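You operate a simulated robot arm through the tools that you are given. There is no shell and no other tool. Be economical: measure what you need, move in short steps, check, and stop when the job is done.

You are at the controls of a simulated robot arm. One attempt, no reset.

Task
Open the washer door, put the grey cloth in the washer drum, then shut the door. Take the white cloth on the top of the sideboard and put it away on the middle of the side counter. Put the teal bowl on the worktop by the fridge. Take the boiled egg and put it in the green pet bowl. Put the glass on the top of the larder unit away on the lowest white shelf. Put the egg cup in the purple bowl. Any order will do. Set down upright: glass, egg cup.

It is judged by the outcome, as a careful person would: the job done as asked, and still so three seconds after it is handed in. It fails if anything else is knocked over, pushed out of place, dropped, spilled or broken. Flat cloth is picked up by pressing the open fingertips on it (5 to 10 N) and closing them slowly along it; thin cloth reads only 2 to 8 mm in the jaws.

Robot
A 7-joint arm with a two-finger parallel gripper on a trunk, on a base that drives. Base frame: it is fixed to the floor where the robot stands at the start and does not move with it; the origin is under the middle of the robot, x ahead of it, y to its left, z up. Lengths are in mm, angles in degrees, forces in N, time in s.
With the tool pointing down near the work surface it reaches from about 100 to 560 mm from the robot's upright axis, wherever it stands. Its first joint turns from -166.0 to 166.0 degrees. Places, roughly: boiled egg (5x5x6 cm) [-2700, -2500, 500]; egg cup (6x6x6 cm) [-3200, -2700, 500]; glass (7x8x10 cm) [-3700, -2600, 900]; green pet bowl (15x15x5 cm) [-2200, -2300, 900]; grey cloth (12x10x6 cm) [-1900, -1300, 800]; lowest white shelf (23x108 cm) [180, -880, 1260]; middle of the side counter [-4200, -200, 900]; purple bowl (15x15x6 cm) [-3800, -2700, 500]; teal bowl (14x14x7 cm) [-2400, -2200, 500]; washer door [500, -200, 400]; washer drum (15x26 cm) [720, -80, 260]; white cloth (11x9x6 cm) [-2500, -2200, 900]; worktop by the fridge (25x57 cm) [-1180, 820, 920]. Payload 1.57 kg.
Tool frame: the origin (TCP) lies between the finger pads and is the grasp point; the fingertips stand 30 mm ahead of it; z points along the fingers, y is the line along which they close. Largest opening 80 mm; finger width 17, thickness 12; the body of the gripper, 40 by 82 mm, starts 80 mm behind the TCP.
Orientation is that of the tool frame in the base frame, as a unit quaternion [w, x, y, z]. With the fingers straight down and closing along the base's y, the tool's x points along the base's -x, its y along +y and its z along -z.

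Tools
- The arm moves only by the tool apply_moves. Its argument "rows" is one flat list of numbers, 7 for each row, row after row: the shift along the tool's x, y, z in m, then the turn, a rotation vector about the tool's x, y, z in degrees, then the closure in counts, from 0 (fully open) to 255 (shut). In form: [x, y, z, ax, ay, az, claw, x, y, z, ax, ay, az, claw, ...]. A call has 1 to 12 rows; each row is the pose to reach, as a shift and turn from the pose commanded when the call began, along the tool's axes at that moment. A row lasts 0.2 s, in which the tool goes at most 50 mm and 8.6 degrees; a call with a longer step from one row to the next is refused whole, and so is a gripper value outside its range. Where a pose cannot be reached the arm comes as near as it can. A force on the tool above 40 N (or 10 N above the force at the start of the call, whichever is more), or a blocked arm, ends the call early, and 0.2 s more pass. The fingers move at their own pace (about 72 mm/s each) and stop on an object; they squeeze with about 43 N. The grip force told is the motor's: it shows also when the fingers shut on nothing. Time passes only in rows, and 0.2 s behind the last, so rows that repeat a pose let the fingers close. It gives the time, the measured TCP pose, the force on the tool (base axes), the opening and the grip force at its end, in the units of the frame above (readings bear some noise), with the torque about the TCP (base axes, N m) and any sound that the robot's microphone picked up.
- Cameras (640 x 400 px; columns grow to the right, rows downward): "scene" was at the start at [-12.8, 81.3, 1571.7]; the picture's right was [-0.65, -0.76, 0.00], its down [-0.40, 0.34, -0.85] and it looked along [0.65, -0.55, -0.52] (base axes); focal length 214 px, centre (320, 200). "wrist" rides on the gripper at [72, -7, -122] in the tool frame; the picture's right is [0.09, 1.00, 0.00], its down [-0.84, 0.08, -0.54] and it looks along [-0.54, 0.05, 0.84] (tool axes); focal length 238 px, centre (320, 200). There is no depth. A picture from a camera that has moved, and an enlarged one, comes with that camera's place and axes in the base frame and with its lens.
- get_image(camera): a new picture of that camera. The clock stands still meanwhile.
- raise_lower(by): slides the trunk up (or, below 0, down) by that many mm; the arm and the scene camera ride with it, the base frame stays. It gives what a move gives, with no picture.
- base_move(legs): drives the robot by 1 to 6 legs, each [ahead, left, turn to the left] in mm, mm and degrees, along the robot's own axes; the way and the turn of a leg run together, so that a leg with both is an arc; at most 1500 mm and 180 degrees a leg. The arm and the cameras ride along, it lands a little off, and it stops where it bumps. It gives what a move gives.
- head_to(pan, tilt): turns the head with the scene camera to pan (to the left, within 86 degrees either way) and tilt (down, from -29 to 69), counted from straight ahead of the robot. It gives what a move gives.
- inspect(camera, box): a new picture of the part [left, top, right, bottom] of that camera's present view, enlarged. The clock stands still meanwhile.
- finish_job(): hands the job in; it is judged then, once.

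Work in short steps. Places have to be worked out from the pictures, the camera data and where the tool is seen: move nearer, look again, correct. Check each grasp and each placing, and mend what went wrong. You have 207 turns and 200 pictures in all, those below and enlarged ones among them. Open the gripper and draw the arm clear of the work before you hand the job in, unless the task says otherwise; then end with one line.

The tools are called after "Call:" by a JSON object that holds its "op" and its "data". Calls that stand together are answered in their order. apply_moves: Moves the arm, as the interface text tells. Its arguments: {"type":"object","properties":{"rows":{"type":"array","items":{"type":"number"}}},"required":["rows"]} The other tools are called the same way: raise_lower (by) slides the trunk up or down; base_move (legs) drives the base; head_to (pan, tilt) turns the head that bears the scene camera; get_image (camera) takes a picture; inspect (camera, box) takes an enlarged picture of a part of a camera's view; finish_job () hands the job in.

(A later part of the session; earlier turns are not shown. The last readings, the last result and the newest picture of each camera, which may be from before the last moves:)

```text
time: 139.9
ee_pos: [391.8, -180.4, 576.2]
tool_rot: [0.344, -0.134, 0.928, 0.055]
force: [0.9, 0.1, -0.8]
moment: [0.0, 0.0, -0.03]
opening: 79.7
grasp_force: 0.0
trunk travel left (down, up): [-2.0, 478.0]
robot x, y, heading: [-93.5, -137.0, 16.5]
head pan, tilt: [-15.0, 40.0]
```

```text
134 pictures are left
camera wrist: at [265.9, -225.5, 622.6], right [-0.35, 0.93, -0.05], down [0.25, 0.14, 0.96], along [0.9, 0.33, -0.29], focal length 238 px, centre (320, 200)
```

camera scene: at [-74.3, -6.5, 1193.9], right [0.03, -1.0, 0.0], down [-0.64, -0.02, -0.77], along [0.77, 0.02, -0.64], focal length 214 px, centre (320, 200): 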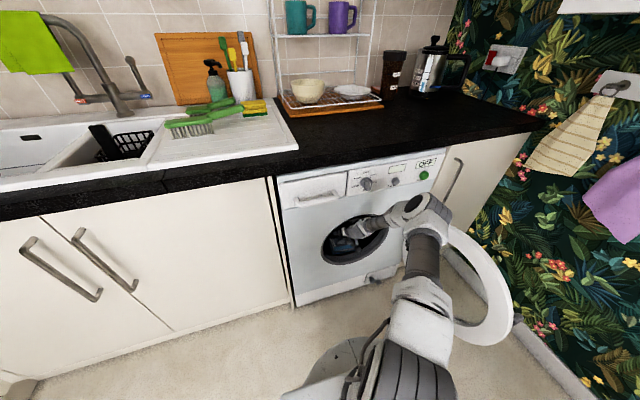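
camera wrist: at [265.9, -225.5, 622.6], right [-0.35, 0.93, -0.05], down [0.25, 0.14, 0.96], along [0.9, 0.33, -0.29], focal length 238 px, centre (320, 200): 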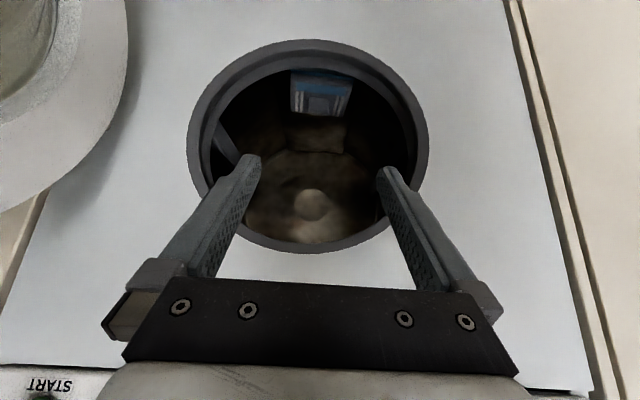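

Cloth is in the drum. Now to shut the door: close the fingers, raise the arm above door height, then reposition the base back and to the right.

Call:
{"op": "apply_moves", "data": {"rows": [-0.03, 0, -0.034, 0, 0, 0, 255, -0.06, 0, -0.068, 0, 0, 0, 255, -0.09, 0, -0.102, 0, 0, 0, 255, -0.12, 0, -0.136, 0, 0, 0, 255, -0.14, 0, -0.16, 0, 0, 0, 255]}}

Call:
{"op": "base_move", "data": {"legs": [[-225, 0, 0.6], [0, -340, 0]]}}

Call:
{"op": "head_to", "data": {"pan": -10, "tilt": 45}}

Call:
{"op": "get_image", "data": {"camera": "scene"}}

Call:
{"op": "get_image", "data": {"camera": "wrist"}}

```text
time: 141.1
ee_pos: [396.4, -179.2, 789.6]
tool_rot: [0.344, -0.133, 0.928, 0.056]
force: [0.3, 0.1, 0.5]
moment: [0.04, -0.02, 0.03]
opening: 0.0
grasp_force: 20.9
trunk travel left (down, up): [-2.0, 478.0]
robot x, y, heading: [-106.0, -137.9, 16.6]
head pan, tilt: [-15.0, 40.0]
```

```text
time: 145.9
ee_pos: [281.2, -563.5, 789.8]
tool_rot: [0.343, -0.137, 0.927, 0.057]
force: [-0.2, 0.0, 0.5]
moment: [0.01, 0.01, 0.01]
opening: 0.0
grasp_force: 20.7
trunk travel left (down, up): [-2.0, 478.0]
robot x, y, heading: [-212.5, -524.4, 16.9]
head pan, tilt: [-15.0, 40.0]
```

```text
time: 146.6
ee_pos: [279.5, -564.8, 788.9]
tool_rot: [0.343, -0.137, 0.928, 0.057]
force: [0.0, 1.4, -0.2]
moment: [0.03, -0.01, 0.0]
opening: 0.1
grasp_force: 21.2
trunk travel left (down, up): [-2.0, 478.0]
robot x, y, heading: [-215.2, -523.8, 16.8]
head pan, tilt: [-10.0, 45.0]
```

```text
133 pictures are left
camera scene: at [-251.9, -404.8, 1186.7], right [0.12, -0.99, 0.0], down [-0.7, -0.08, -0.71], along [0.7, 0.08, -0.71], focal length 214 px, centre (320, 200)
```

scene: 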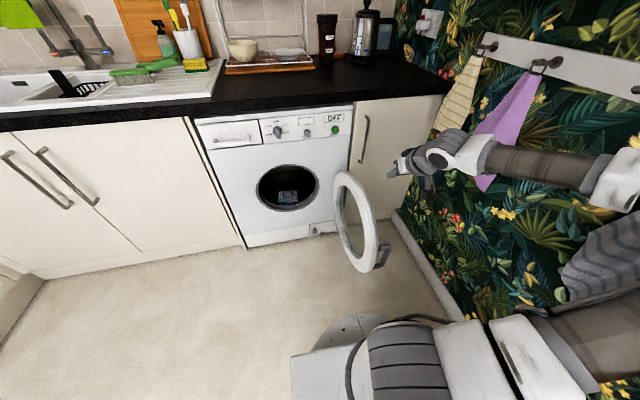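

```text
132 pictures are left
camera wrist: at [154.8, -610.0, 835.9], right [-0.36, 0.93, -0.05], down [0.25, 0.15, 0.96], along [0.9, 0.33, -0.28], focal length 238 px, centre (320, 200)
```

wrist: 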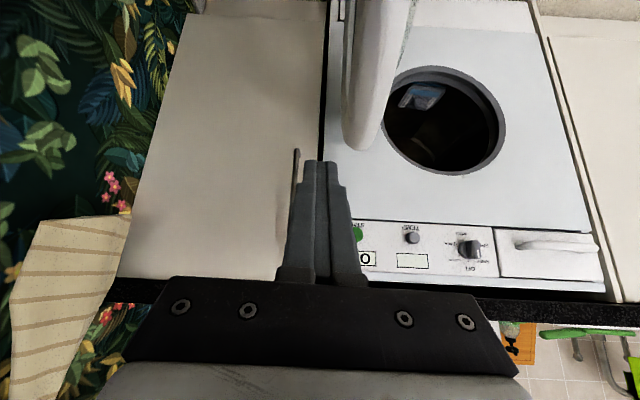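

Door is at ~95°, and my fingers are on its outer side. Lower beside it (shifted a bit right).

Call:
{"op": "apply_moves", "data": {"rows": [0, -0.035, 0, 0, 0, 0, 255, 0.03, -0.035, 0.034, 0, 0, 0, 255, 0.06, -0.035, 0.068, 0, 0, 0, 255, 0.09, -0.035, 0.102, 0, 0, 0, 255, 0.12, -0.035, 0.136, 0, 0, 0, 255, 0.15, -0.035, 0.17, 0, 0, 0, 255, 0.18, -0.035, 0.204, 0, 0, 0, 255, 0.2, -0.035, 0.226, 0, 0, 0, 255]}}

Call:
{"op": "get_image", "data": {"camera": "scene"}}

```text
time: 148.4
ee_pos: [288.1, -594.0, 488.2]
tool_rot: [0.343, -0.136, 0.928, 0.057]
force: [-0.1, -0.1, 0.0]
moment: [-0.04, -0.01, 0.03]
opening: 0.0
grasp_force: 22.1
trunk travel left (down, up): [-2.0, 478.0]
robot x, y, heading: [-217.4, -524.4, 16.8]
head pan, tilt: [-10.0, 45.0]
```

```text
131 pictures are left
camera scene: at [-251.9, -404.8, 1186.7], right [0.12, -0.99, 0.0], down [-0.7, -0.08, -0.71], along [0.7, 0.08, -0.71], focal length 214 px, centre (320, 200)
```

scene: 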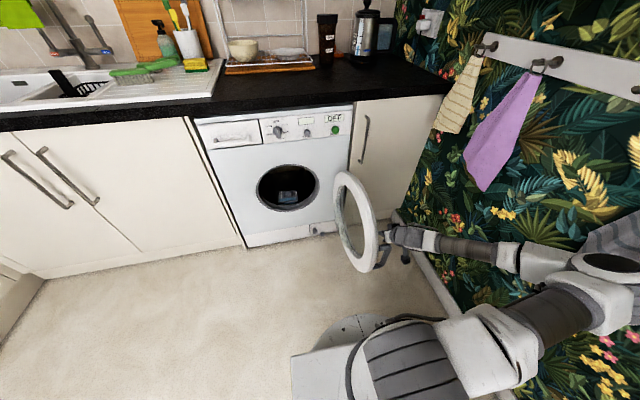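

Sweep the door by driving the base left.

Call:
{"op": "base_move", "data": {"legs": [[0, 320, 0]]}}

Call:
{"op": "get_image", "data": {"camera": "scene"}}

```text
time: 151.2
ee_pos: [205.3, -314.7, 491.1]
tool_rot: [0.348, -0.132, 0.927, 0.049]
force: [0.6, -0.4, 0.0]
moment: [0.02, -0.01, -0.01]
opening: 0.0
grasp_force: 21.3
trunk travel left (down, up): [-2.0, 478.0]
robot x, y, heading: [-301.2, -237.5, 16.4]
head pan, tilt: [-10.0, 45.0]
stopped in leg 1: the force on the tool passed its limit at 47 N (the readings are from after the stop); the commanded pose is now the measured one
```

```text
130 pictures are left
camera scene: at [-337.2, -116.3, 1186.7], right [0.11, -0.99, 0.0], down [-0.7, -0.08, -0.71], along [0.7, 0.08, -0.71], focal length 214 px, centre (320, 200)
```

scene: 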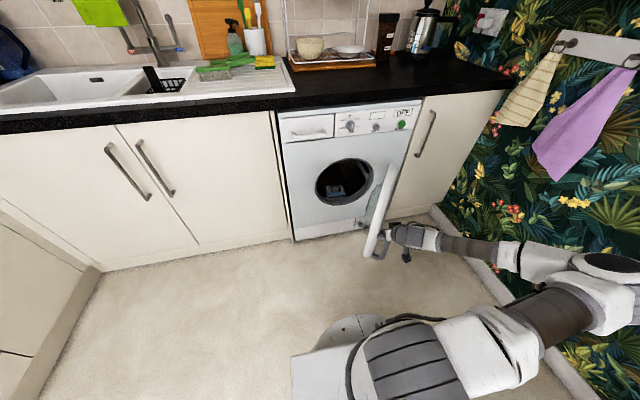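

Now drive ahead to push the door shut, in stages.

Call:
{"op": "base_move", "data": {"legs": [[150, 40, 0]]}}

Call:
{"op": "get_image", "data": {"camera": "scene"}}

```text
time: 152.8
ee_pos: [335.9, -233.5, 492.0]
tool_rot: [0.348, -0.132, 0.927, 0.05]
force: [0.0, -0.3, -0.1]
moment: [0.0, -0.01, 0.0]
opening: 0.1
grasp_force: 21.2
trunk travel left (down, up): [-2.0, 478.0]
robot x, y, heading: [-169.1, -154.6, 16.4]
head pan, tilt: [-10.0, 45.0]
```

```text
129 pictures are left
camera scene: at [-206.8, -35.9, 1186.7], right [0.11, -0.99, 0.0], down [-0.7, -0.08, -0.71], along [0.7, 0.08, -0.71], focal length 214 px, centre (320, 200)
```

scene: 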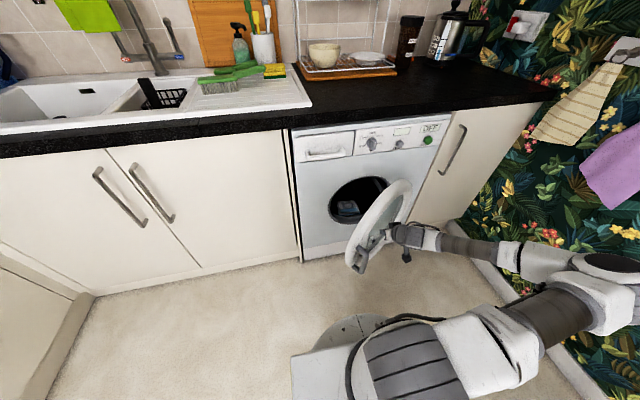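

Call:
{"op": "base_move", "data": {"legs": [[70, 90, 0], [50, 20, 0]]}}

Call:
{"op": "get_image", "data": {"camera": "scene"}}

Call:
{"op": "get_image", "data": {"camera": "wrist"}}

```text
time: 154.7
ee_pos: [422.1, -96.7, 491.1]
tool_rot: [0.349, -0.13, 0.927, 0.048]
force: [-1.0, 0.6, 0.2]
moment: [0.0, -0.01, -0.01]
opening: 0.0
grasp_force: 21.3
trunk travel left (down, up): [-2.0, 478.0]
robot x, y, heading: [-84.1, -16.8, 16.1]
head pan, tilt: [-10.0, 45.0]
```

```text
128 pictures are left
camera scene: at [-120.8, 102.6, 1186.6], right [0.11, -0.99, 0.0], down [-0.7, -0.08, -0.71], along [0.7, 0.08, -0.71], focal length 214 px, centre (320, 200)
```

scene: 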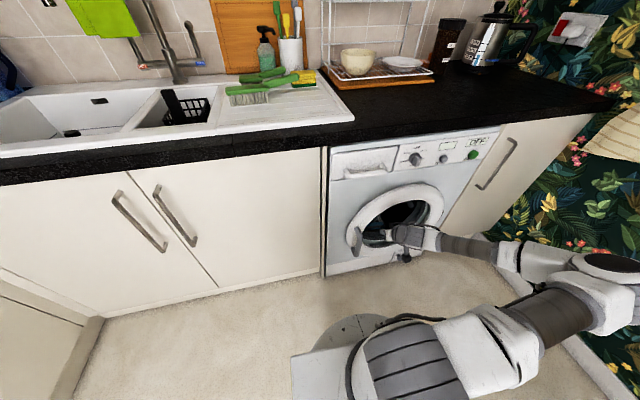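

```text
127 pictures are left
camera wrist: at [294.3, -140.7, 536.8], right [-0.34, 0.94, -0.06], down [0.24, 0.15, 0.96], along [0.91, 0.31, -0.28], focal length 238 px, centre (320, 200)
```

wrist: 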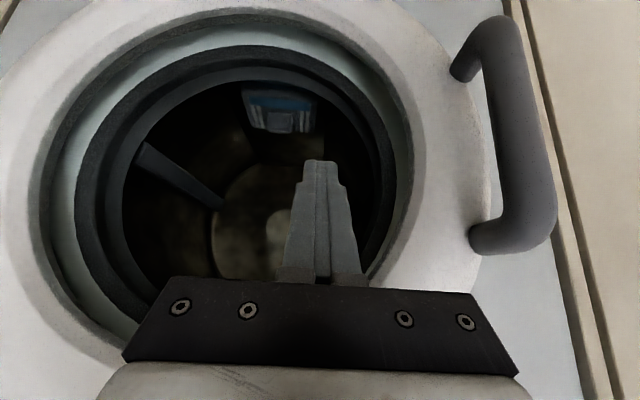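

Nearly shut. Back the fingertips off a little, shift to the ring just inside the handle, and push the last bit.

Call:
{"op": "apply_moves", "data": {"rows": [0, 0, -0.04, 0, 0, 0, 255, 0, 0.03, -0.04, 0, 0, 0, 255, 0, 0.065, -0.04, 0, 0, 0, 255]}}

Call:
{"op": "base_move", "data": {"legs": [[100, 0, 0]]}}

Call:
{"op": "get_image", "data": {"camera": "wrist"}}

Call:
{"op": "get_image", "data": {"camera": "scene"}}

```text
time: 155.5
ee_pos: [380.0, -40.8, 520.9]
tool_rot: [0.349, -0.13, 0.927, 0.048]
force: [0.1, 0.0, -0.3]
moment: [0.0, -0.02, 0.0]
opening: 0.0
grasp_force: 21.5
trunk travel left (down, up): [-2.0, 478.0]
robot x, y, heading: [-85.6, -18.8, 16.3]
head pan, tilt: [-10.0, 45.0]
```

```text
time: 156.5
ee_pos: [416.4, -32.4, 521.3]
tool_rot: [0.343, -0.128, 0.929, 0.047]
force: [-8.5, -4.4, 8.9]
moment: [0.1, -0.07, 0.01]
opening: 0.0
grasp_force: 21.6
trunk travel left (down, up): [-2.0, 478.0]
robot x, y, heading: [-43.2, -5.4, 16.1]
head pan, tilt: [-10.0, 45.0]
stopped in leg 1: the force on the tool passed its limit at 113 N (the readings are from after the stop); the commanded pose is now the measured one
```

```text
126 pictures are left
camera wrist: at [288.1, -74.3, 568.2], right [-0.34, 0.94, -0.06], down [0.25, 0.15, 0.96], along [0.91, 0.31, -0.29], focal length 238 px, centre (320, 200)
```

wrist: 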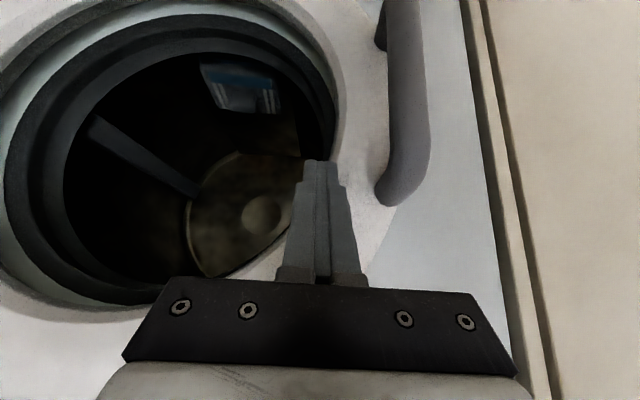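

```text
125 pictures are left
camera scene: at [-80.2, 114.5, 1186.4], right [0.11, -0.99, 0.0], down [-0.7, -0.08, -0.71], along [0.7, 0.08, -0.71], focal length 214 px, centre (320, 200)
```

scene: 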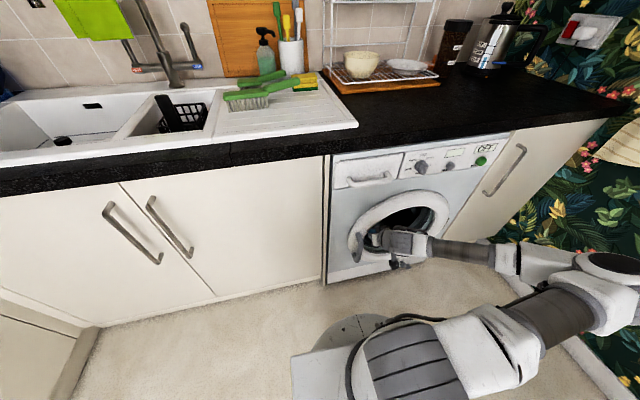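

The door reads closed (handle back at (396, 18)). Back off and verify.

Call:
{"op": "base_move", "data": {"legs": [[-300, 0, 0]]}}

Call:
{"op": "get_image", "data": {"camera": "wrist"}}

```text
time: 159.1
ee_pos: [128.0, -115.1, 520.5]
tool_rot: [0.343, -0.128, 0.929, 0.047]
force: [0.2, -0.2, 0.1]
moment: [0.01, 0.04, 0.01]
opening: 0.0
grasp_force: 21.2
trunk travel left (down, up): [-2.0, 478.0]
robot x, y, heading: [-332.1, -90.0, 16.0]
head pan, tilt: [-10.0, 45.0]
```

```text
124 pictures are left
camera wrist: at [-0.4, -158.6, 567.9], right [-0.34, 0.94, -0.06], down [0.25, 0.15, 0.96], along [0.91, 0.31, -0.29], focal length 238 px, centre (320, 200)
```

wrist: 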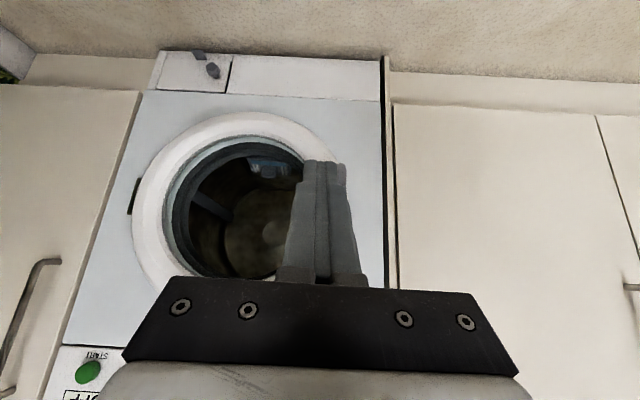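

Washer job done. Restore the tool to straight-down, raise the trunk, turn around and drive to the sideboard.

Call:
{"op": "apply_moves", "data": {"rows": [0, 0, -0.04, 0, 8, 0, 0, 0, 0, -0.08, 0, 16, 0, 0, 0, 0, -0.1, 0, 24, 0, 0, 0, 0, -0.1, 0, 32, 0, 0, 0, 0, -0.1, 0, 40.6, 0, 0]}}

Call:
{"op": "raise_lower", "data": {"by": 365}}

Call:
{"op": "base_move", "data": {"legs": [[0, 0, 180], [1400, 0, 0], [1350, 0, 0], [0, 0, 90]]}}

Call:
{"op": "head_to", "data": {"pan": 0, "tilt": 30}}

Call:
{"op": "get_image", "data": {"camera": "scene"}}

```text
time: 160.3
ee_pos: [63.6, -133.8, 597.6]
tool_rot: [-0.001, -0.137, 0.991, -0.001]
force: [0.4, 0.0, 0.0]
moment: [-0.02, -0.02, 0.0]
opening: 80.1
grasp_force: 0.1
trunk travel left (down, up): [-2.0, 478.0]
robot x, y, heading: [-334.5, -90.8, 16.2]
head pan, tilt: [-10.0, 45.0]
```

```text
time: 163.8
ee_pos: [64.2, -132.7, 961.7]
tool_rot: [0.0, -0.136, 0.991, -0.001]
force: [-0.2, 0.3, 0.3]
moment: [0.02, 0.04, -0.01]
opening: 80.0
grasp_force: 0.1
trunk travel left (down, up): [-367.0, 113.0]
robot x, y, heading: [-336.7, -89.2, 16.2]
head pan, tilt: [-10.0, 45.0]
```

```text
time: 196.4
ee_pos: [-3103.5, -1005.2, 961.1]
tool_rot: [0.0, 0.65, 0.76, 0.0]
force: [-0.3, -1.1, -0.4]
moment: [0.02, 0.02, -0.02]
opening: 80.1
grasp_force: 0.0
trunk travel left (down, up): [-367.0, 113.0]
robot x, y, heading: [-3013.0, -615.8, -80.9]
head pan, tilt: [-10.0, 45.0]
```

```text
time: 197.2
ee_pos: [-3102.2, -1004.8, 962.0]
tool_rot: [0.001, 0.651, 0.759, 0.0]
force: [0.2, 0.6, 0.2]
moment: [-0.01, -0.03, 0.0]
opening: 80.1
grasp_force: 0.0
trunk travel left (down, up): [-367.0, 113.0]
robot x, y, heading: [-3014.2, -621.2, -80.8]
head pan, tilt: [0.0, 30.0]
```

```text
123 pictures are left
camera scene: at [-2873.4, -604.6, 1574.2], right [-0.99, -0.16, 0.0], down [-0.08, 0.49, -0.87], along [0.14, -0.85, -0.5], focal length 214 px, centre (320, 200)
```

scene: 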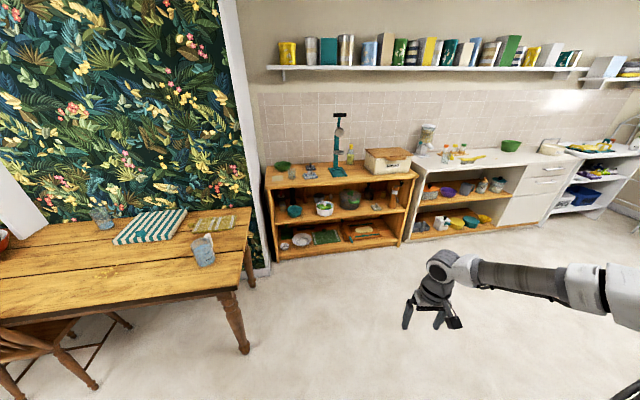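

Straighten and move nearer the sideboard, then look at the items.

Call:
{"op": "base_move", "data": {"legs": [[0, 0, 7.8], [600, 0, 0]]}}

Call:
{"op": "head_to", "data": {"pan": 10, "tilt": 30}}

Call:
{"op": "get_image", "data": {"camera": "scene"}}

Call:
{"op": "inspect", "data": {"camera": "scene", "box": [220, 130, 420, 255]}}

```text
time: 202.3
ee_pos: [-2873.4, -1588.5, 961.8]
tool_rot: [0.0, 0.598, 0.802, 0.001]
force: [-0.2, -0.4, 0.6]
moment: [0.0, 0.02, 0.04]
opening: 79.9
grasp_force: 0.1
trunk travel left (down, up): [-367.0, 113.0]
robot x, y, heading: [-2833.9, -1190.4, -72.9]
head pan, tilt: [0.0, 30.0]
```

```text
time: 203.0
ee_pos: [-2872.3, -1588.8, 963.3]
tool_rot: [0.0, 0.598, 0.802, 0.0]
force: [0.4, 1.3, -0.4]
moment: [0.02, 0.0, 0.0]
opening: 80.0
grasp_force: 0.0
trunk travel left (down, up): [-367.0, 113.0]
robot x, y, heading: [-2832.5, -1190.5, -72.7]
head pan, tilt: [10.0, 30.0]
```

```text
122 pictures are left
camera scene: at [-2684.7, -1155.5, 1574.3], right [-0.89, -0.46, 0.0], down [-0.23, 0.45, -0.87], along [0.39, -0.77, -0.5], focal length 214 px, centre (320, 200)
```

scene: 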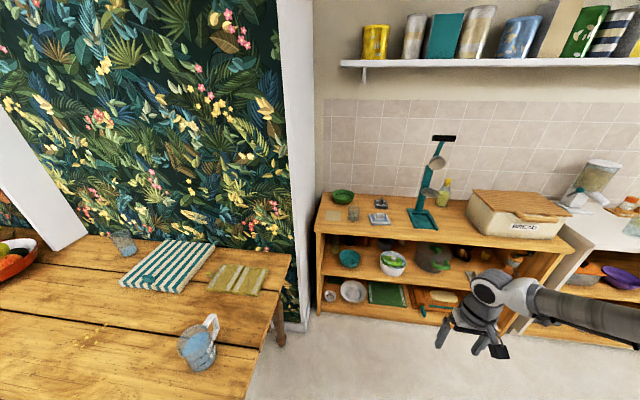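

```text
3.20 times, centred on (320, 192) of scene
camera zoom: at [-2684.7, -1155.5, 1574.3], right [-0.89, -0.46, 0.0], down [-0.23, 0.45, -0.87], along [0.39, -0.77, -0.5], focal length 686 px, centre (320, 224)
```

zoom: 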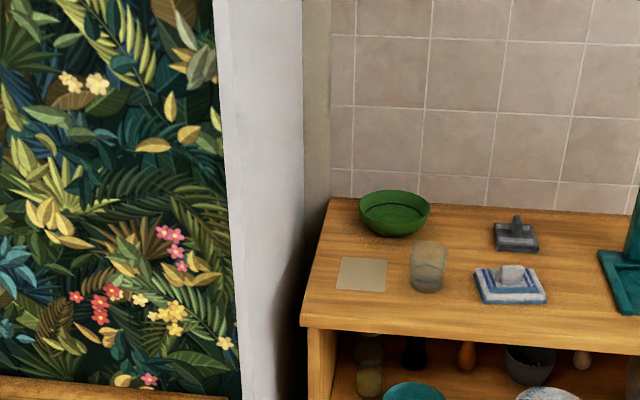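

White cloth (white/blue, with tuft) is at about (-2534, -2146); the green pet bowl is at about (-2277, -2259). Raise the arm, shift left, and drive forward to working distance.

Call:
{"op": "apply_moves", "data": {"rows": [0, 0.03, -0.035, 0, 0, 0, 0, 0, 0.06, -0.07, 0, 0, 0, 0, 0, 0.09, -0.105, 0, 0, 0, 0, 0, 0.12, -0.14, 0, 0, 0, 0, 0, 0.15, -0.16, 0, 0, 0, 0]}}

Call:
{"op": "base_move", "data": {"legs": [[450, 0, 0]]}}

Call:
{"op": "get_image", "data": {"camera": "wrist"}}

Call:
{"op": "head_to", "data": {"pan": 0, "tilt": 55}}

Call:
{"op": "get_image", "data": {"camera": "scene"}}

```text
time: 204.2
ee_pos: [-2727.0, -1546.0, 1121.2]
tool_rot: [0.001, 0.598, 0.801, 0.001]
force: [-0.8, 0.0, 0.5]
moment: [0.0, 0.0, 0.04]
opening: 80.2
grasp_force: 0.1
trunk travel left (down, up): [-367.0, 113.0]
robot x, y, heading: [-2832.2, -1189.6, -72.9]
head pan, tilt: [10.0, 30.0]
```

```text
time: 207.8
ee_pos: [-2598.5, -1982.7, 1122.0]
tool_rot: [0.0, 0.601, 0.799, -0.001]
force: [-0.9, 0.1, 0.7]
moment: [-0.02, -0.02, 0.01]
opening: 80.0
grasp_force: 0.1
trunk travel left (down, up): [-367.0, 113.0]
robot x, y, heading: [-2700.6, -1629.0, -73.3]
head pan, tilt: [10.0, 30.0]
```

```text
120 pictures are left
camera wrist: at [-2624.4, -1915.1, 1244.5], right [0.93, 0.37, 0.0], down [0.31, -0.78, 0.54], along [0.2, -0.5, -0.84], focal length 238 px, centre (320, 200)
```

wrist: 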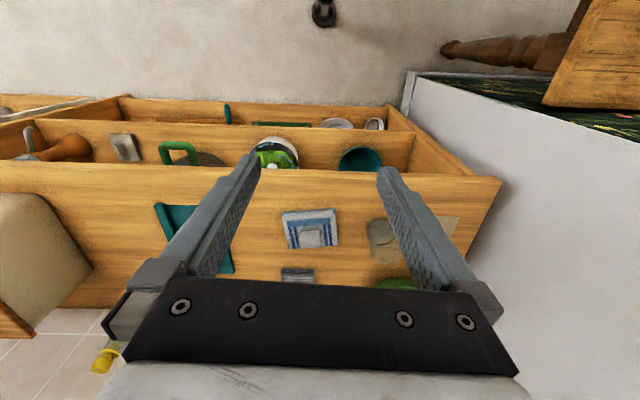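

```text
time: 208.6
ee_pos: [-2598.0, -1981.9, 1121.2]
tool_rot: [0.0, 0.6, 0.8, 0.0]
force: [-0.1, 0.2, 0.0]
moment: [0.0, 0.0, -0.02]
opening: 79.7
grasp_force: 0.0
trunk travel left (down, up): [-367.0, 113.0]
robot x, y, heading: [-2700.1, -1629.5, -73.4]
head pan, tilt: [0.0, 55.0]
```

```text
119 pictures are left
camera scene: at [-2571.8, -1581.3, 1538.3], right [-0.96, -0.29, 0.0], down [-0.23, 0.78, -0.57], along [0.16, -0.55, -0.82], focal length 214 px, centre (320, 200)
```

scene: 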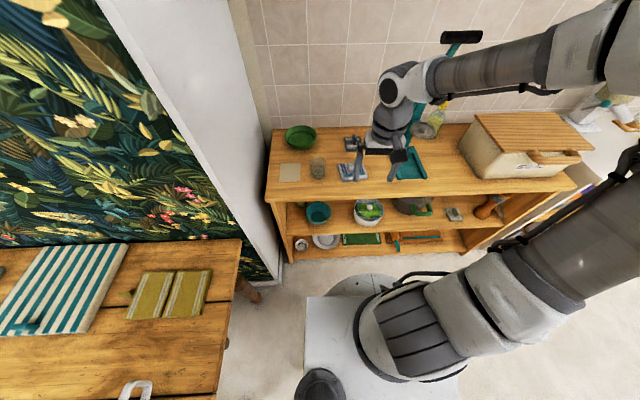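

Call:
{"op": "inspect", "data": {"camera": "wrist", "box": [250, 190, 370, 270]}}

```text
5.00 times, centred on (310, 230) of wrist
camera zoom: at [-2624.4, -1915.0, 1244.5], right [0.93, 0.37, 0.0], down [0.31, -0.78, 0.54], along [0.2, -0.5, -0.84], focal length 1192 px, centre (370, 50)
```

zoom: 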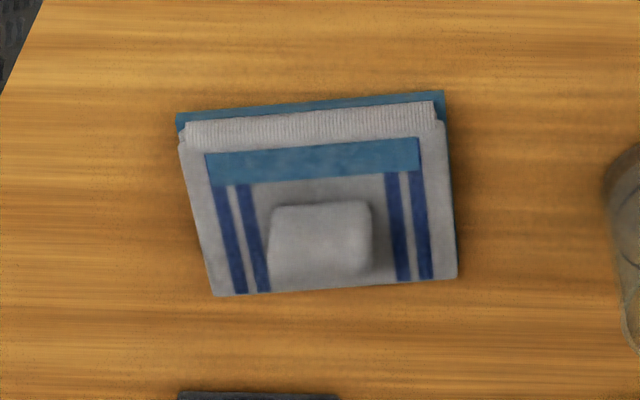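

Move over the cloth and lower to about z 1020 for a recheck.

Call:
{"op": "apply_moves", "data": {"rows": [-0.045, 0, 0, 0, 0, 0, 0, -0.09, 0, 0.01, 0, 0, 0, 0, -0.135, 0, 0.03, 0, 0, -2, 0, -0.175, 0.001, 0.06, 0, 0, -4, 0, -0.195, 0.001, 0.1, 0, 0, -4, 0]}}

Call:
{"op": "get_image", "data": {"camera": "wrist"}}

```text
time: 209.8
ee_pos: [-2541.2, -2169.3, 1018.7]
tool_rot: [0.001, 0.572, 0.82, 0.0]
force: [0.7, -0.1, 0.8]
moment: [0.02, -0.01, 0.01]
opening: 79.9
grasp_force: 0.1
trunk travel left (down, up): [-367.0, 113.0]
robot x, y, heading: [-2701.7, -1625.9, -73.3]
head pan, tilt: [0.0, 55.0]
```

```text
117 pictures are left
camera wrist: at [-2573.4, -2103.6, 1142.1], right [0.9, 0.43, 0.0], down [0.36, -0.76, 0.54], along [0.23, -0.49, -0.84], focal length 238 px, centre (320, 200)
```

wrist: 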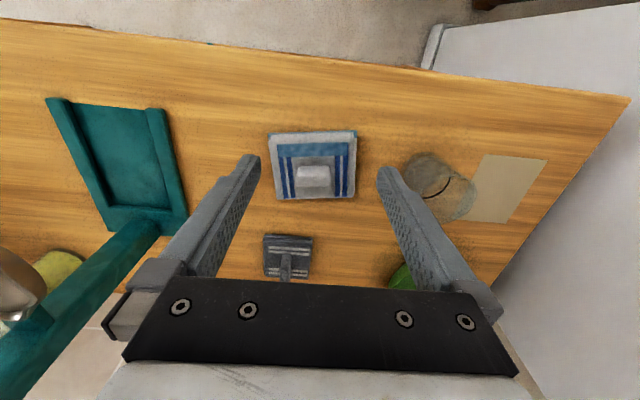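

Triangulating puts the tuft at (-2521, -2233, 872). Drive 90 mm closer for comfortable reach.

Call:
{"op": "base_move", "data": {"legs": [[90, 0, 0]]}}

Call:
{"op": "get_image", "data": {"camera": "wrist"}}

```text
time: 211.1
ee_pos: [-2515.7, -2254.2, 1018.5]
tool_rot: [0.001, 0.572, 0.82, 0.001]
force: [-0.5, 0.3, -0.2]
moment: [-0.02, 0.0, 0.01]
opening: 80.1
grasp_force: 0.0
trunk travel left (down, up): [-367.0, 113.0]
robot x, y, heading: [-2677.3, -1717.5, -73.4]
head pan, tilt: [0.0, 55.0]
```

```text
116 pictures are left
camera wrist: at [-2547.4, -2188.9, 1142.4], right [0.9, 0.43, 0.0], down [0.36, -0.76, 0.54], along [0.23, -0.49, -0.84], focal length 238 px, centre (320, 200)
```

wrist: 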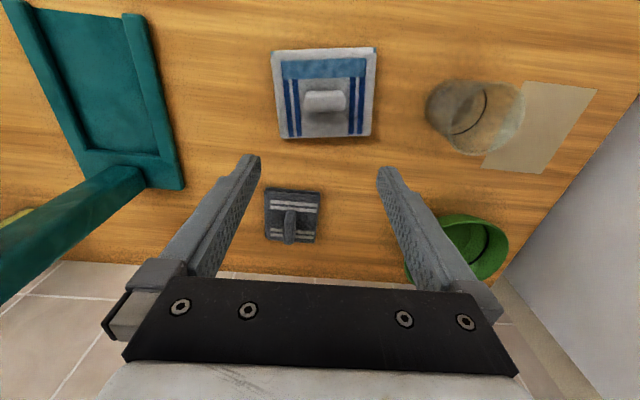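

Tuft at (-2521, -2231, 880). Centre over it and descend to straddle, then close.

Call:
{"op": "apply_moves", "data": {"rows": [0.012, 0.001, 0.02, 0, 0, 0, 0, 0.0235, 0.0024, 0.06, 0, 0, 0, 0, 0.0235, 0.0024, 0.1, 0, 0, 0, 0, 0.0235, 0.0024, 0.125, 0, 0, 0, 0]}}

Call:
{"op": "get_image", "data": {"camera": "wrist"}}

```text
time: 212.1
ee_pos: [-2522.2, -2230.8, 893.9]
tool_rot: [0.0, 0.573, 0.82, 0.0]
force: [0.7, -0.4, 0.0]
moment: [0.02, 0.01, -0.02]
opening: 79.8
grasp_force: 0.0
trunk travel left (down, up): [-367.0, 113.0]
robot x, y, heading: [-2673.6, -1713.3, -73.2]
head pan, tilt: [0.0, 55.0]
```

```text
115 pictures are left
camera wrist: at [-2553.2, -2165.2, 1017.6], right [0.9, 0.43, 0.0], down [0.36, -0.76, 0.54], along [0.23, -0.49, -0.84], focal length 238 px, centre (320, 200)
```

wrist: 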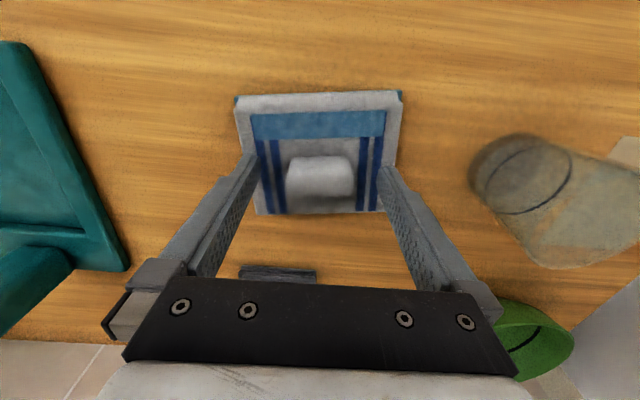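

Call:
{"op": "apply_moves", "data": {"rows": [0, 0, 0.013, 0, 0, 0, 0, 0, 0, 0.013, 0, 0, 0, 80, 0, 0, 0.013, 0, 0, 0, 150, 0, 0, 0.013, 0, 0, 0, 255, 0, 0, 0.013, 0, 0, 0, 255, 0, 0, 0.013, 0, 0, 0, 255]}}

Call:
{"op": "apply_moves", "data": {"rows": [0, 0, -0.04, 0, 0, 0, 255, 0, 0, -0.09, 0, 0, 0, 255, 0, 0, -0.14, 0, 0, 0, 255, 0, 0, -0.18, 0, 0, 0, 255, 0.04, 0, -0.2, 0, 0, 0, 255, 0.08, 0, -0.2, 0, 0, 0, 255, 0.12, 0, -0.2, 0, 0, 0, 255]}}

Call:
{"op": "get_image", "data": {"camera": "wrist"}}

```text
time: 212.7
ee_pos: [-2521.0, -2233.2, 888.2]
tool_rot: [0.004, 0.572, 0.82, -0.003]
force: [-0.7, 2.2, 20.0]
moment: [0.13, -0.02, 0.0]
opening: 61.0
grasp_force: 3.5
trunk travel left (down, up): [-367.0, 113.0]
robot x, y, heading: [-2672.6, -1711.3, -73.3]
head pan, tilt: [0.0, 55.0]
stopped in row 2: the force on the tool passed its limit at 44 N (the readings are from after the stop); the commanded pose is now the measured one
```

```text
time: 214.3
ee_pos: [-2564.3, -2115.7, 1084.4]
tool_rot: [0.002, 0.572, 0.82, -0.001]
force: [0.1, -0.5, 0.5]
moment: [0.02, 0.01, -0.03]
opening: 41.6
grasp_force: 42.9
trunk travel left (down, up): [-367.0, 113.0]
robot x, y, heading: [-2676.7, -1711.8, -73.3]
head pan, tilt: [0.0, 55.0]
```

```text
114 pictures are left
camera wrist: at [-2595.0, -2050.2, 1207.3], right [0.9, 0.43, 0.0], down [0.36, -0.76, 0.55], along [0.23, -0.49, -0.84], focal length 238 px, centre (320, 200)
```

wrist: 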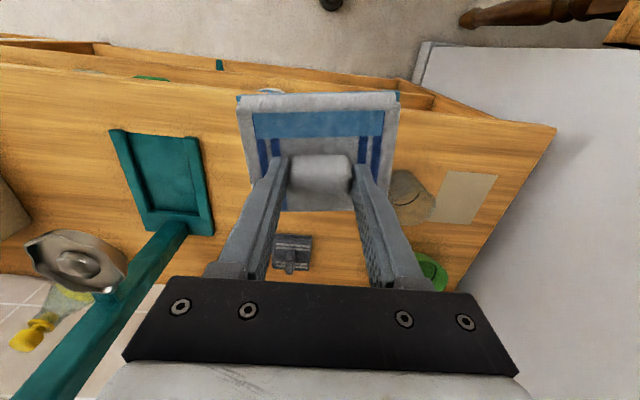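

White cloth is held. Back away, drive across to the side counter and look.

Call:
{"op": "base_move", "data": {"legs": [[-800, 0, 0], [0, 0, -90], [1000, 0, 0], [0, 0, -90]]}}

Call:
{"op": "head_to", "data": {"pan": 10, "tilt": 35}}

Call:
{"op": "get_image", "data": {"camera": "scene"}}

```text
time: 236.7
ee_pos: [-3987.9, -837.3, 1084.8]
tool_rot: [0.0, 0.821, -0.571, -0.002]
force: [-0.1, 0.6, -0.8]
moment: [0.03, -0.01, -0.01]
opening: 40.5
grasp_force: 42.8
trunk travel left (down, up): [-367.0, 113.0]
robot x, y, heading: [-3871.4, -1239.5, 106.8]
head pan, tilt: [0.0, 55.0]
```

```text
time: 237.6
ee_pos: [-3987.3, -839.1, 1085.0]
tool_rot: [-0.001, 0.821, -0.571, -0.002]
force: [0.3, 0.7, 0.4]
moment: [-0.02, 0.0, 0.0]
opening: 41.1
grasp_force: 43.0
trunk travel left (down, up): [-367.0, 113.0]
robot x, y, heading: [-3872.6, -1238.3, 107.2]
head pan, tilt: [10.0, 35.0]
```

```text
113 pictures are left
camera scene: at [-4025.2, -1279.6, 1566.4], right [0.89, 0.45, 0.0], down [0.26, -0.51, -0.82], along [-0.37, 0.73, -0.57], focal length 214 px, centre (320, 200)
```

scene: 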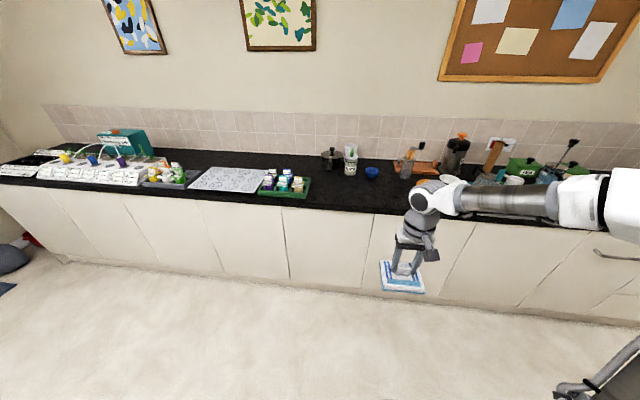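

The middle of the counter is clear there (in front of the small blue cup). Drive up to it.

Call:
{"op": "base_move", "data": {"legs": [[545, 0, 0]]}}

Call:
{"op": "head_to", "data": {"pan": 0, "tilt": 50}}

Call:
{"op": "get_image", "data": {"camera": "scene"}}

Call:
{"op": "get_image", "data": {"camera": "wrist"}}

```text
time: 241.7
ee_pos: [-4142.9, -310.7, 1083.5]
tool_rot: [-0.002, 0.819, -0.574, -0.001]
force: [-0.5, 0.2, -1.0]
moment: [0.02, 0.0, 0.0]
opening: 40.8
grasp_force: 43.4
trunk travel left (down, up): [-367.0, 113.0]
robot x, y, heading: [-4030.4, -714.0, 106.5]
head pan, tilt: [10.0, 35.0]
```

```text
time: 242.4
ee_pos: [-4143.7, -309.7, 1085.3]
tool_rot: [0.0, 0.819, -0.573, -0.002]
force: [-0.1, 0.0, -0.8]
moment: [0.02, 0.02, 0.02]
opening: 41.0
grasp_force: 43.1
trunk travel left (down, up): [-367.0, 113.0]
robot x, y, heading: [-4035.5, -710.1, 106.3]
head pan, tilt: [0.0, 50.0]
```

```text
112 pictures are left
camera scene: at [-4165.8, -757.3, 1544.8], right [0.96, 0.28, 0.0], down [0.22, -0.73, -0.64], along [-0.18, 0.62, -0.77], focal length 214 px, centre (320, 200)
```

scene: 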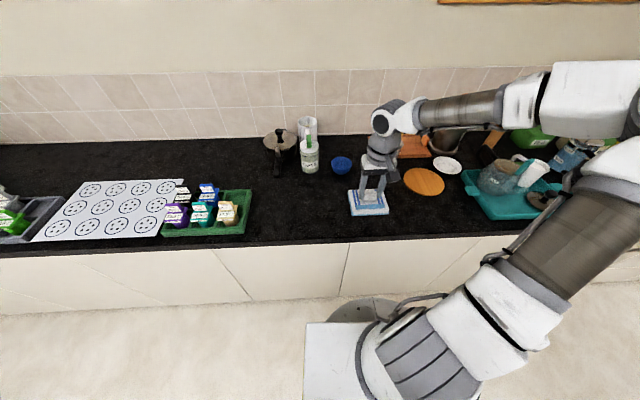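

```text
111 pictures are left
camera wrist: at [-4111.9, -376.4, 1207.2], right [-0.9, -0.43, 0.0], down [-0.36, 0.76, 0.55], along [-0.23, 0.49, -0.84], focal length 238 px, centre (320, 200)
```

wrist: 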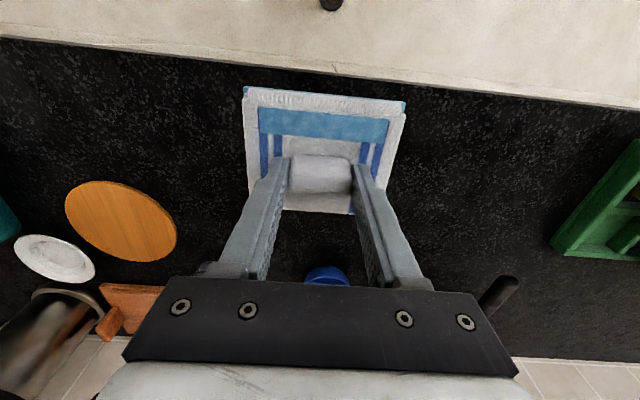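

Target projects onto the clear patch. Move over it and lower to just above the counter.

Call:
{"op": "apply_moves", "data": {"rows": [-0.035, 0.005, 0, 0, 0, 0, 255, -0.07, 0.01, 0, 0, 0, 0, 255, -0.107, 0.015, 0, 0, 0, 0, 255, -0.107, 0.015, 0.04, 0, 0, 0, 255, -0.107, 0.015, 0.08, 0, 0, 0, 255, -0.107, 0.015, 0.11, 0, 0, 0, 255]}}

Call:
{"op": "apply_moves", "data": {"rows": [0, 0, 0.01, 0, 0, 0, 255, 0, 0, 0.02, 0, 0, 0, 255, 0, 0, 0.03, 0, 0, 0, 255]}}

Call:
{"op": "get_image", "data": {"camera": "wrist"}}

Call:
{"op": "inspect", "data": {"camera": "scene", "box": [260, 120, 460, 260]}}

```text
time: 243.8
ee_pos: [-4194.3, -215.7, 973.6]
tool_rot: [-0.001, 0.819, -0.574, -0.001]
force: [-0.4, 0.2, -0.3]
moment: [-0.04, -0.01, 0.0]
opening: 40.7
grasp_force: 43.1
trunk travel left (down, up): [-367.0, 113.0]
robot x, y, heading: [-4033.4, -713.4, 106.4]
head pan, tilt: [0.0, 50.0]
```

```text
time: 244.6
ee_pos: [-4194.6, -215.7, 959.2]
tool_rot: [-0.005, 0.819, -0.574, -0.005]
force: [5.1, -6.9, 23.2]
moment: [-0.57, -0.17, 0.06]
opening: 40.9
grasp_force: 42.8
trunk travel left (down, up): [-367.0, 113.0]
robot x, y, heading: [-4031.0, -713.5, 106.3]
head pan, tilt: [0.0, 50.0]
stopped in row 3: the force on the tool passed its limit at 52 N (the readings are from after the stop); the commanded pose is now the measured one
```

```text
110 pictures are left
camera wrist: at [-4162.8, -281.5, 1080.4], right [-0.9, -0.43, 0.0], down [-0.36, 0.75, 0.55], along [-0.23, 0.5, -0.83], focal length 238 px, centre (320, 200)
```

wrist: 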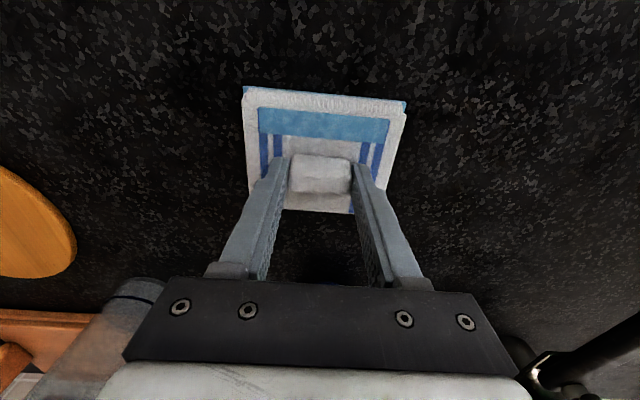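

```text
2.86 times, centred on (360, 190) of scene
camera zoom: at [-4164.6, -759.6, 1545.1], right [0.96, 0.28, 0.0], down [0.22, -0.73, -0.64], along [-0.18, 0.62, -0.76], focal length 613 px, centre (206, 229)
```

zoom: 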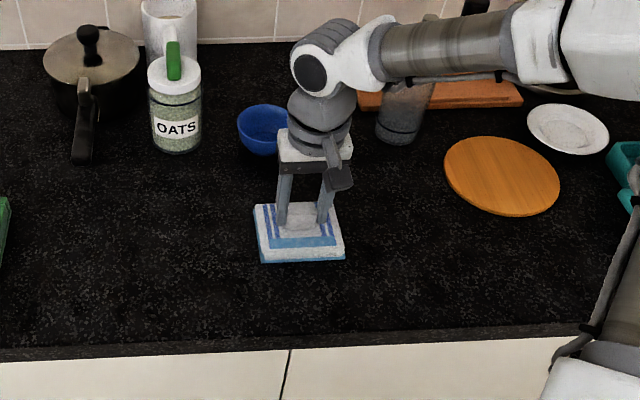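

The cloth rests on the counter. Open, lift away and check.

Call:
{"op": "apply_moves", "data": {"rows": [0, 0, -0.003, 0, 0, 0, 150, 0, 0, -0.005, 0, 0, 0, 0, 0, 0, -0.005, 0, 0, 0, 0, 0, 0, -0.05, 0, 0, 0, 0, 0, 0, -0.1, 0, 0, 0, 0, 0, 0, -0.14, 0, 0, 0, 0, 0.04, 0, -0.15, 0, 0, 0, 0, 0.08, 0, -0.15, 0, 0, 0, 0, 0.12, 0, -0.15, 0, 0, 0, 0]}}

Call:
{"op": "get_image", "data": {"camera": "wrist"}}

```text
time: 246.6
ee_pos: [-4154.1, -328.1, 1105.4]
tool_rot: [-0.004, 0.819, -0.574, -0.005]
force: [-1.0, -0.5, -0.7]
moment: [-0.04, -0.01, -0.06]
opening: 79.8
grasp_force: 0.1
trunk travel left (down, up): [-367.0, 113.0]
robot x, y, heading: [-4028.6, -713.9, 106.6]
head pan, tilt: [0.0, 50.0]
```

```text
108 pictures are left
camera wrist: at [-4123.1, -395.1, 1227.2], right [-0.9, -0.43, 0.0], down [-0.36, 0.75, 0.55], along [-0.23, 0.5, -0.83], focal length 238 px, centre (320, 200)
```

wrist: 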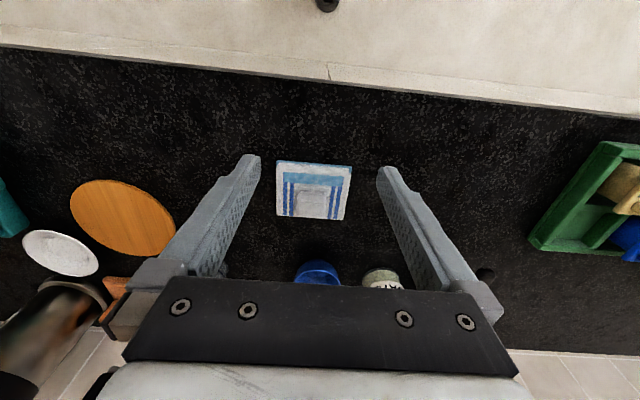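

White cloth is in place. Next, cross to the larder unit and look at the glass, egg cup and purple bowl.

Call:
{"op": "base_move", "data": {"legs": [[-150, 0, 0], [0, 0, 180], [850, 0, 0]]}}

Call:
{"op": "head_to", "data": {"pan": 0, "tilt": 30}}

Call:
{"op": "get_image", "data": {"camera": "scene"}}

Call:
{"op": "inspect", "data": {"camera": "scene", "box": [140, 80, 340, 205]}}

Call:
{"op": "inspect", "data": {"camera": "scene", "box": [300, 80, 500, 205]}}

```text
time: 263.8
ee_pos: [-3593.4, -2045.0, 1104.7]
tool_rot: [0.004, 0.564, 0.825, -0.004]
force: [-0.2, 1.0, -1.0]
moment: [0.02, -0.01, 0.0]
opening: 80.0
grasp_force: 0.1
trunk travel left (down, up): [-367.0, 113.0]
robot x, y, heading: [-3726.0, -1659.1, -72.3]
head pan, tilt: [0.0, 50.0]
```

```text
time: 264.6
ee_pos: [-3593.1, -2044.6, 1104.4]
tool_rot: [0.004, 0.564, 0.826, -0.003]
force: [0.1, 0.3, -1.6]
moment: [-0.01, -0.02, -0.02]
opening: 80.0
grasp_force: 0.1
trunk travel left (down, up): [-367.0, 113.0]
robot x, y, heading: [-3724.8, -1661.7, -72.1]
head pan, tilt: [0.0, 30.0]
```

```text
107 pictures are left
camera scene: at [-3590.8, -1629.3, 1574.2], right [-0.95, -0.31, 0.0], down [-0.15, 0.48, -0.87], along [0.27, -0.82, -0.5], focal length 214 px, centre (320, 200)
```

scene: 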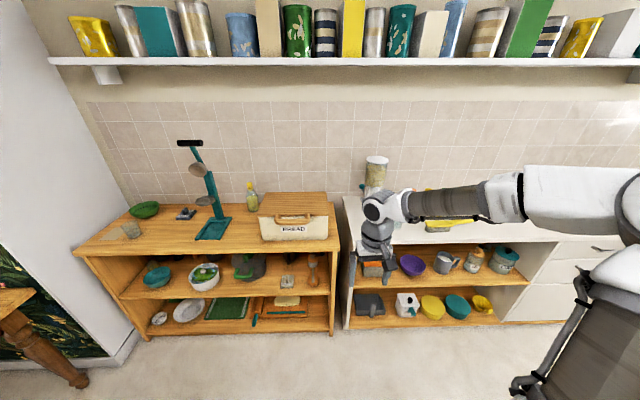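

```text
3.20 times, centred on (240, 142) of scene
camera zoom: at [-3590.8, -1629.3, 1574.2], right [-0.95, -0.31, 0.0], down [-0.15, 0.48, -0.87], along [0.27, -0.82, -0.5], focal length 686 px, centre (576, 384)
```

zoom: 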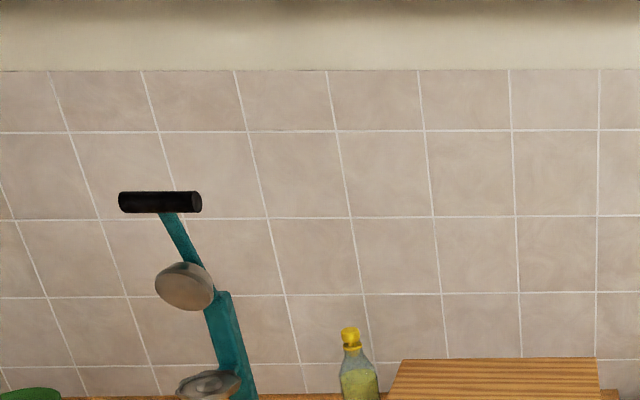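

```text
3.20 times, centred on (400, 142) of scene
camera zoom: at [-3590.8, -1629.3, 1574.2], right [-0.95, -0.31, 0.0], down [-0.15, 0.48, -0.87], along [0.27, -0.82, -0.5], focal length 686 px, centre (64, 384)
```

zoom: 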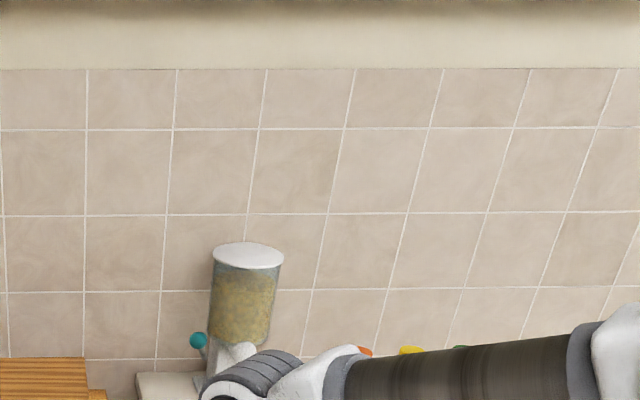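

Call:
{"op": "inspect", "data": {"camera": "scene", "box": [120, 190, 340, 330]}}

Call:
{"op": "inspect", "data": {"camera": "scene", "box": [335, 190, 555, 330]}}

```text
2.86 times, centred on (230, 260) of scene
camera zoom: at [-3590.8, -1629.3, 1574.2], right [-0.95, -0.31, 0.0], down [-0.15, 0.48, -0.87], along [0.27, -0.82, -0.5], focal length 613 px, centre (577, 29)
```

zoom: 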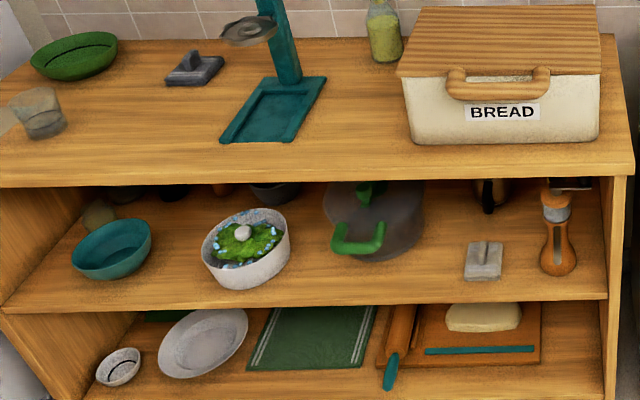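

```text
2.86 times, centred on (445, 260) of scene
camera zoom: at [-3590.8, -1629.3, 1574.2], right [-0.95, -0.31, 0.0], down [-0.15, 0.48, -0.87], along [0.27, -0.82, -0.5], focal length 613 px, centre (-37, 29)
```

zoom: 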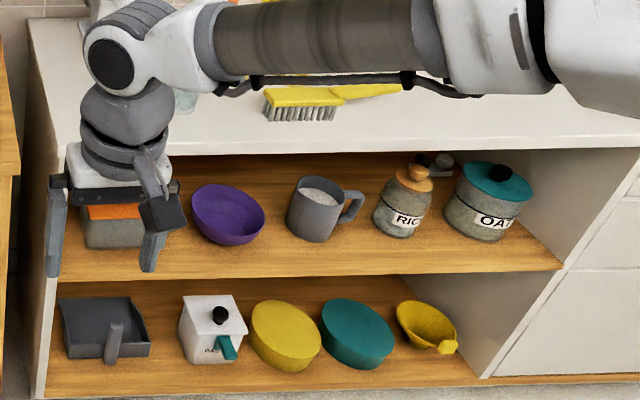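

Lower the trunk for a better view into the shelves.

Call:
{"op": "raise_lower", "data": {"by": -365}}

Call:
{"op": "head_to", "data": {"pan": 15, "tilt": 25}}

Call:
{"op": "get_image", "data": {"camera": "scene"}}

Call:
{"op": "inspect", "data": {"camera": "scene", "box": [120, 170, 340, 310]}}

```text
time: 268.1
ee_pos: [-3593.4, -2045.5, 740.2]
tool_rot: [0.005, 0.564, 0.825, -0.004]
force: [-0.3, -0.5, -0.1]
moment: [-0.01, 0.01, -0.03]
opening: 79.9
grasp_force: 0.1
trunk travel left (down, up): [-2.0, 478.0]
robot x, y, heading: [-3724.2, -1663.6, -72.2]
head pan, tilt: [0.0, 30.0]
```

```text
time: 268.9
ee_pos: [-3593.3, -2045.2, 740.4]
tool_rot: [0.005, 0.563, 0.826, -0.005]
force: [-0.3, -0.1, 0.1]
moment: [-0.02, -0.03, 0.06]
opening: 80.0
grasp_force: 0.1
trunk travel left (down, up): [-2.0, 478.0]
robot x, y, heading: [-3723.3, -1658.5, -72.1]
head pan, tilt: [15.0, 25.0]
```

```text
102 pictures are left
camera scene: at [-3568.6, -1620.6, 1217.2], right [-0.84, -0.54, 0.0], down [-0.23, 0.36, -0.91], along [0.49, -0.76, -0.42], focal length 214 px, centre (320, 200)
```

scene: 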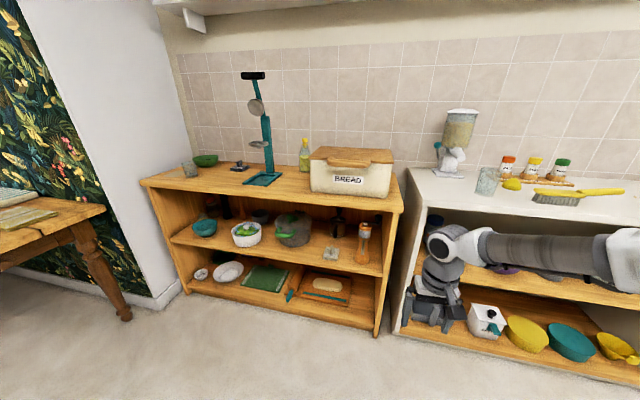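

```text
2.86 times, centred on (230, 240) of scene
camera zoom: at [-3568.6, -1620.6, 1217.2], right [-0.84, -0.54, 0.0], down [-0.23, 0.36, -0.91], along [0.49, -0.76, -0.42], focal length 613 px, centre (577, 86)
```

zoom: 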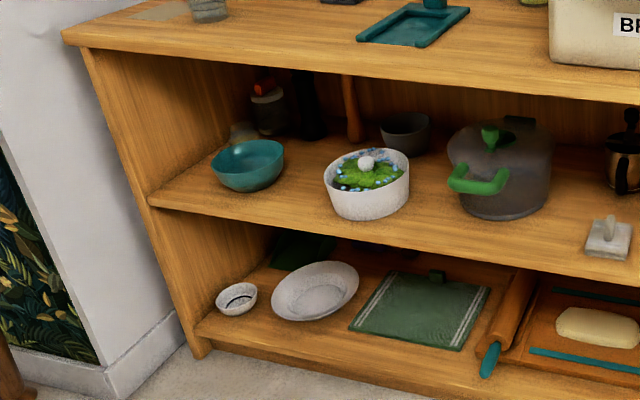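

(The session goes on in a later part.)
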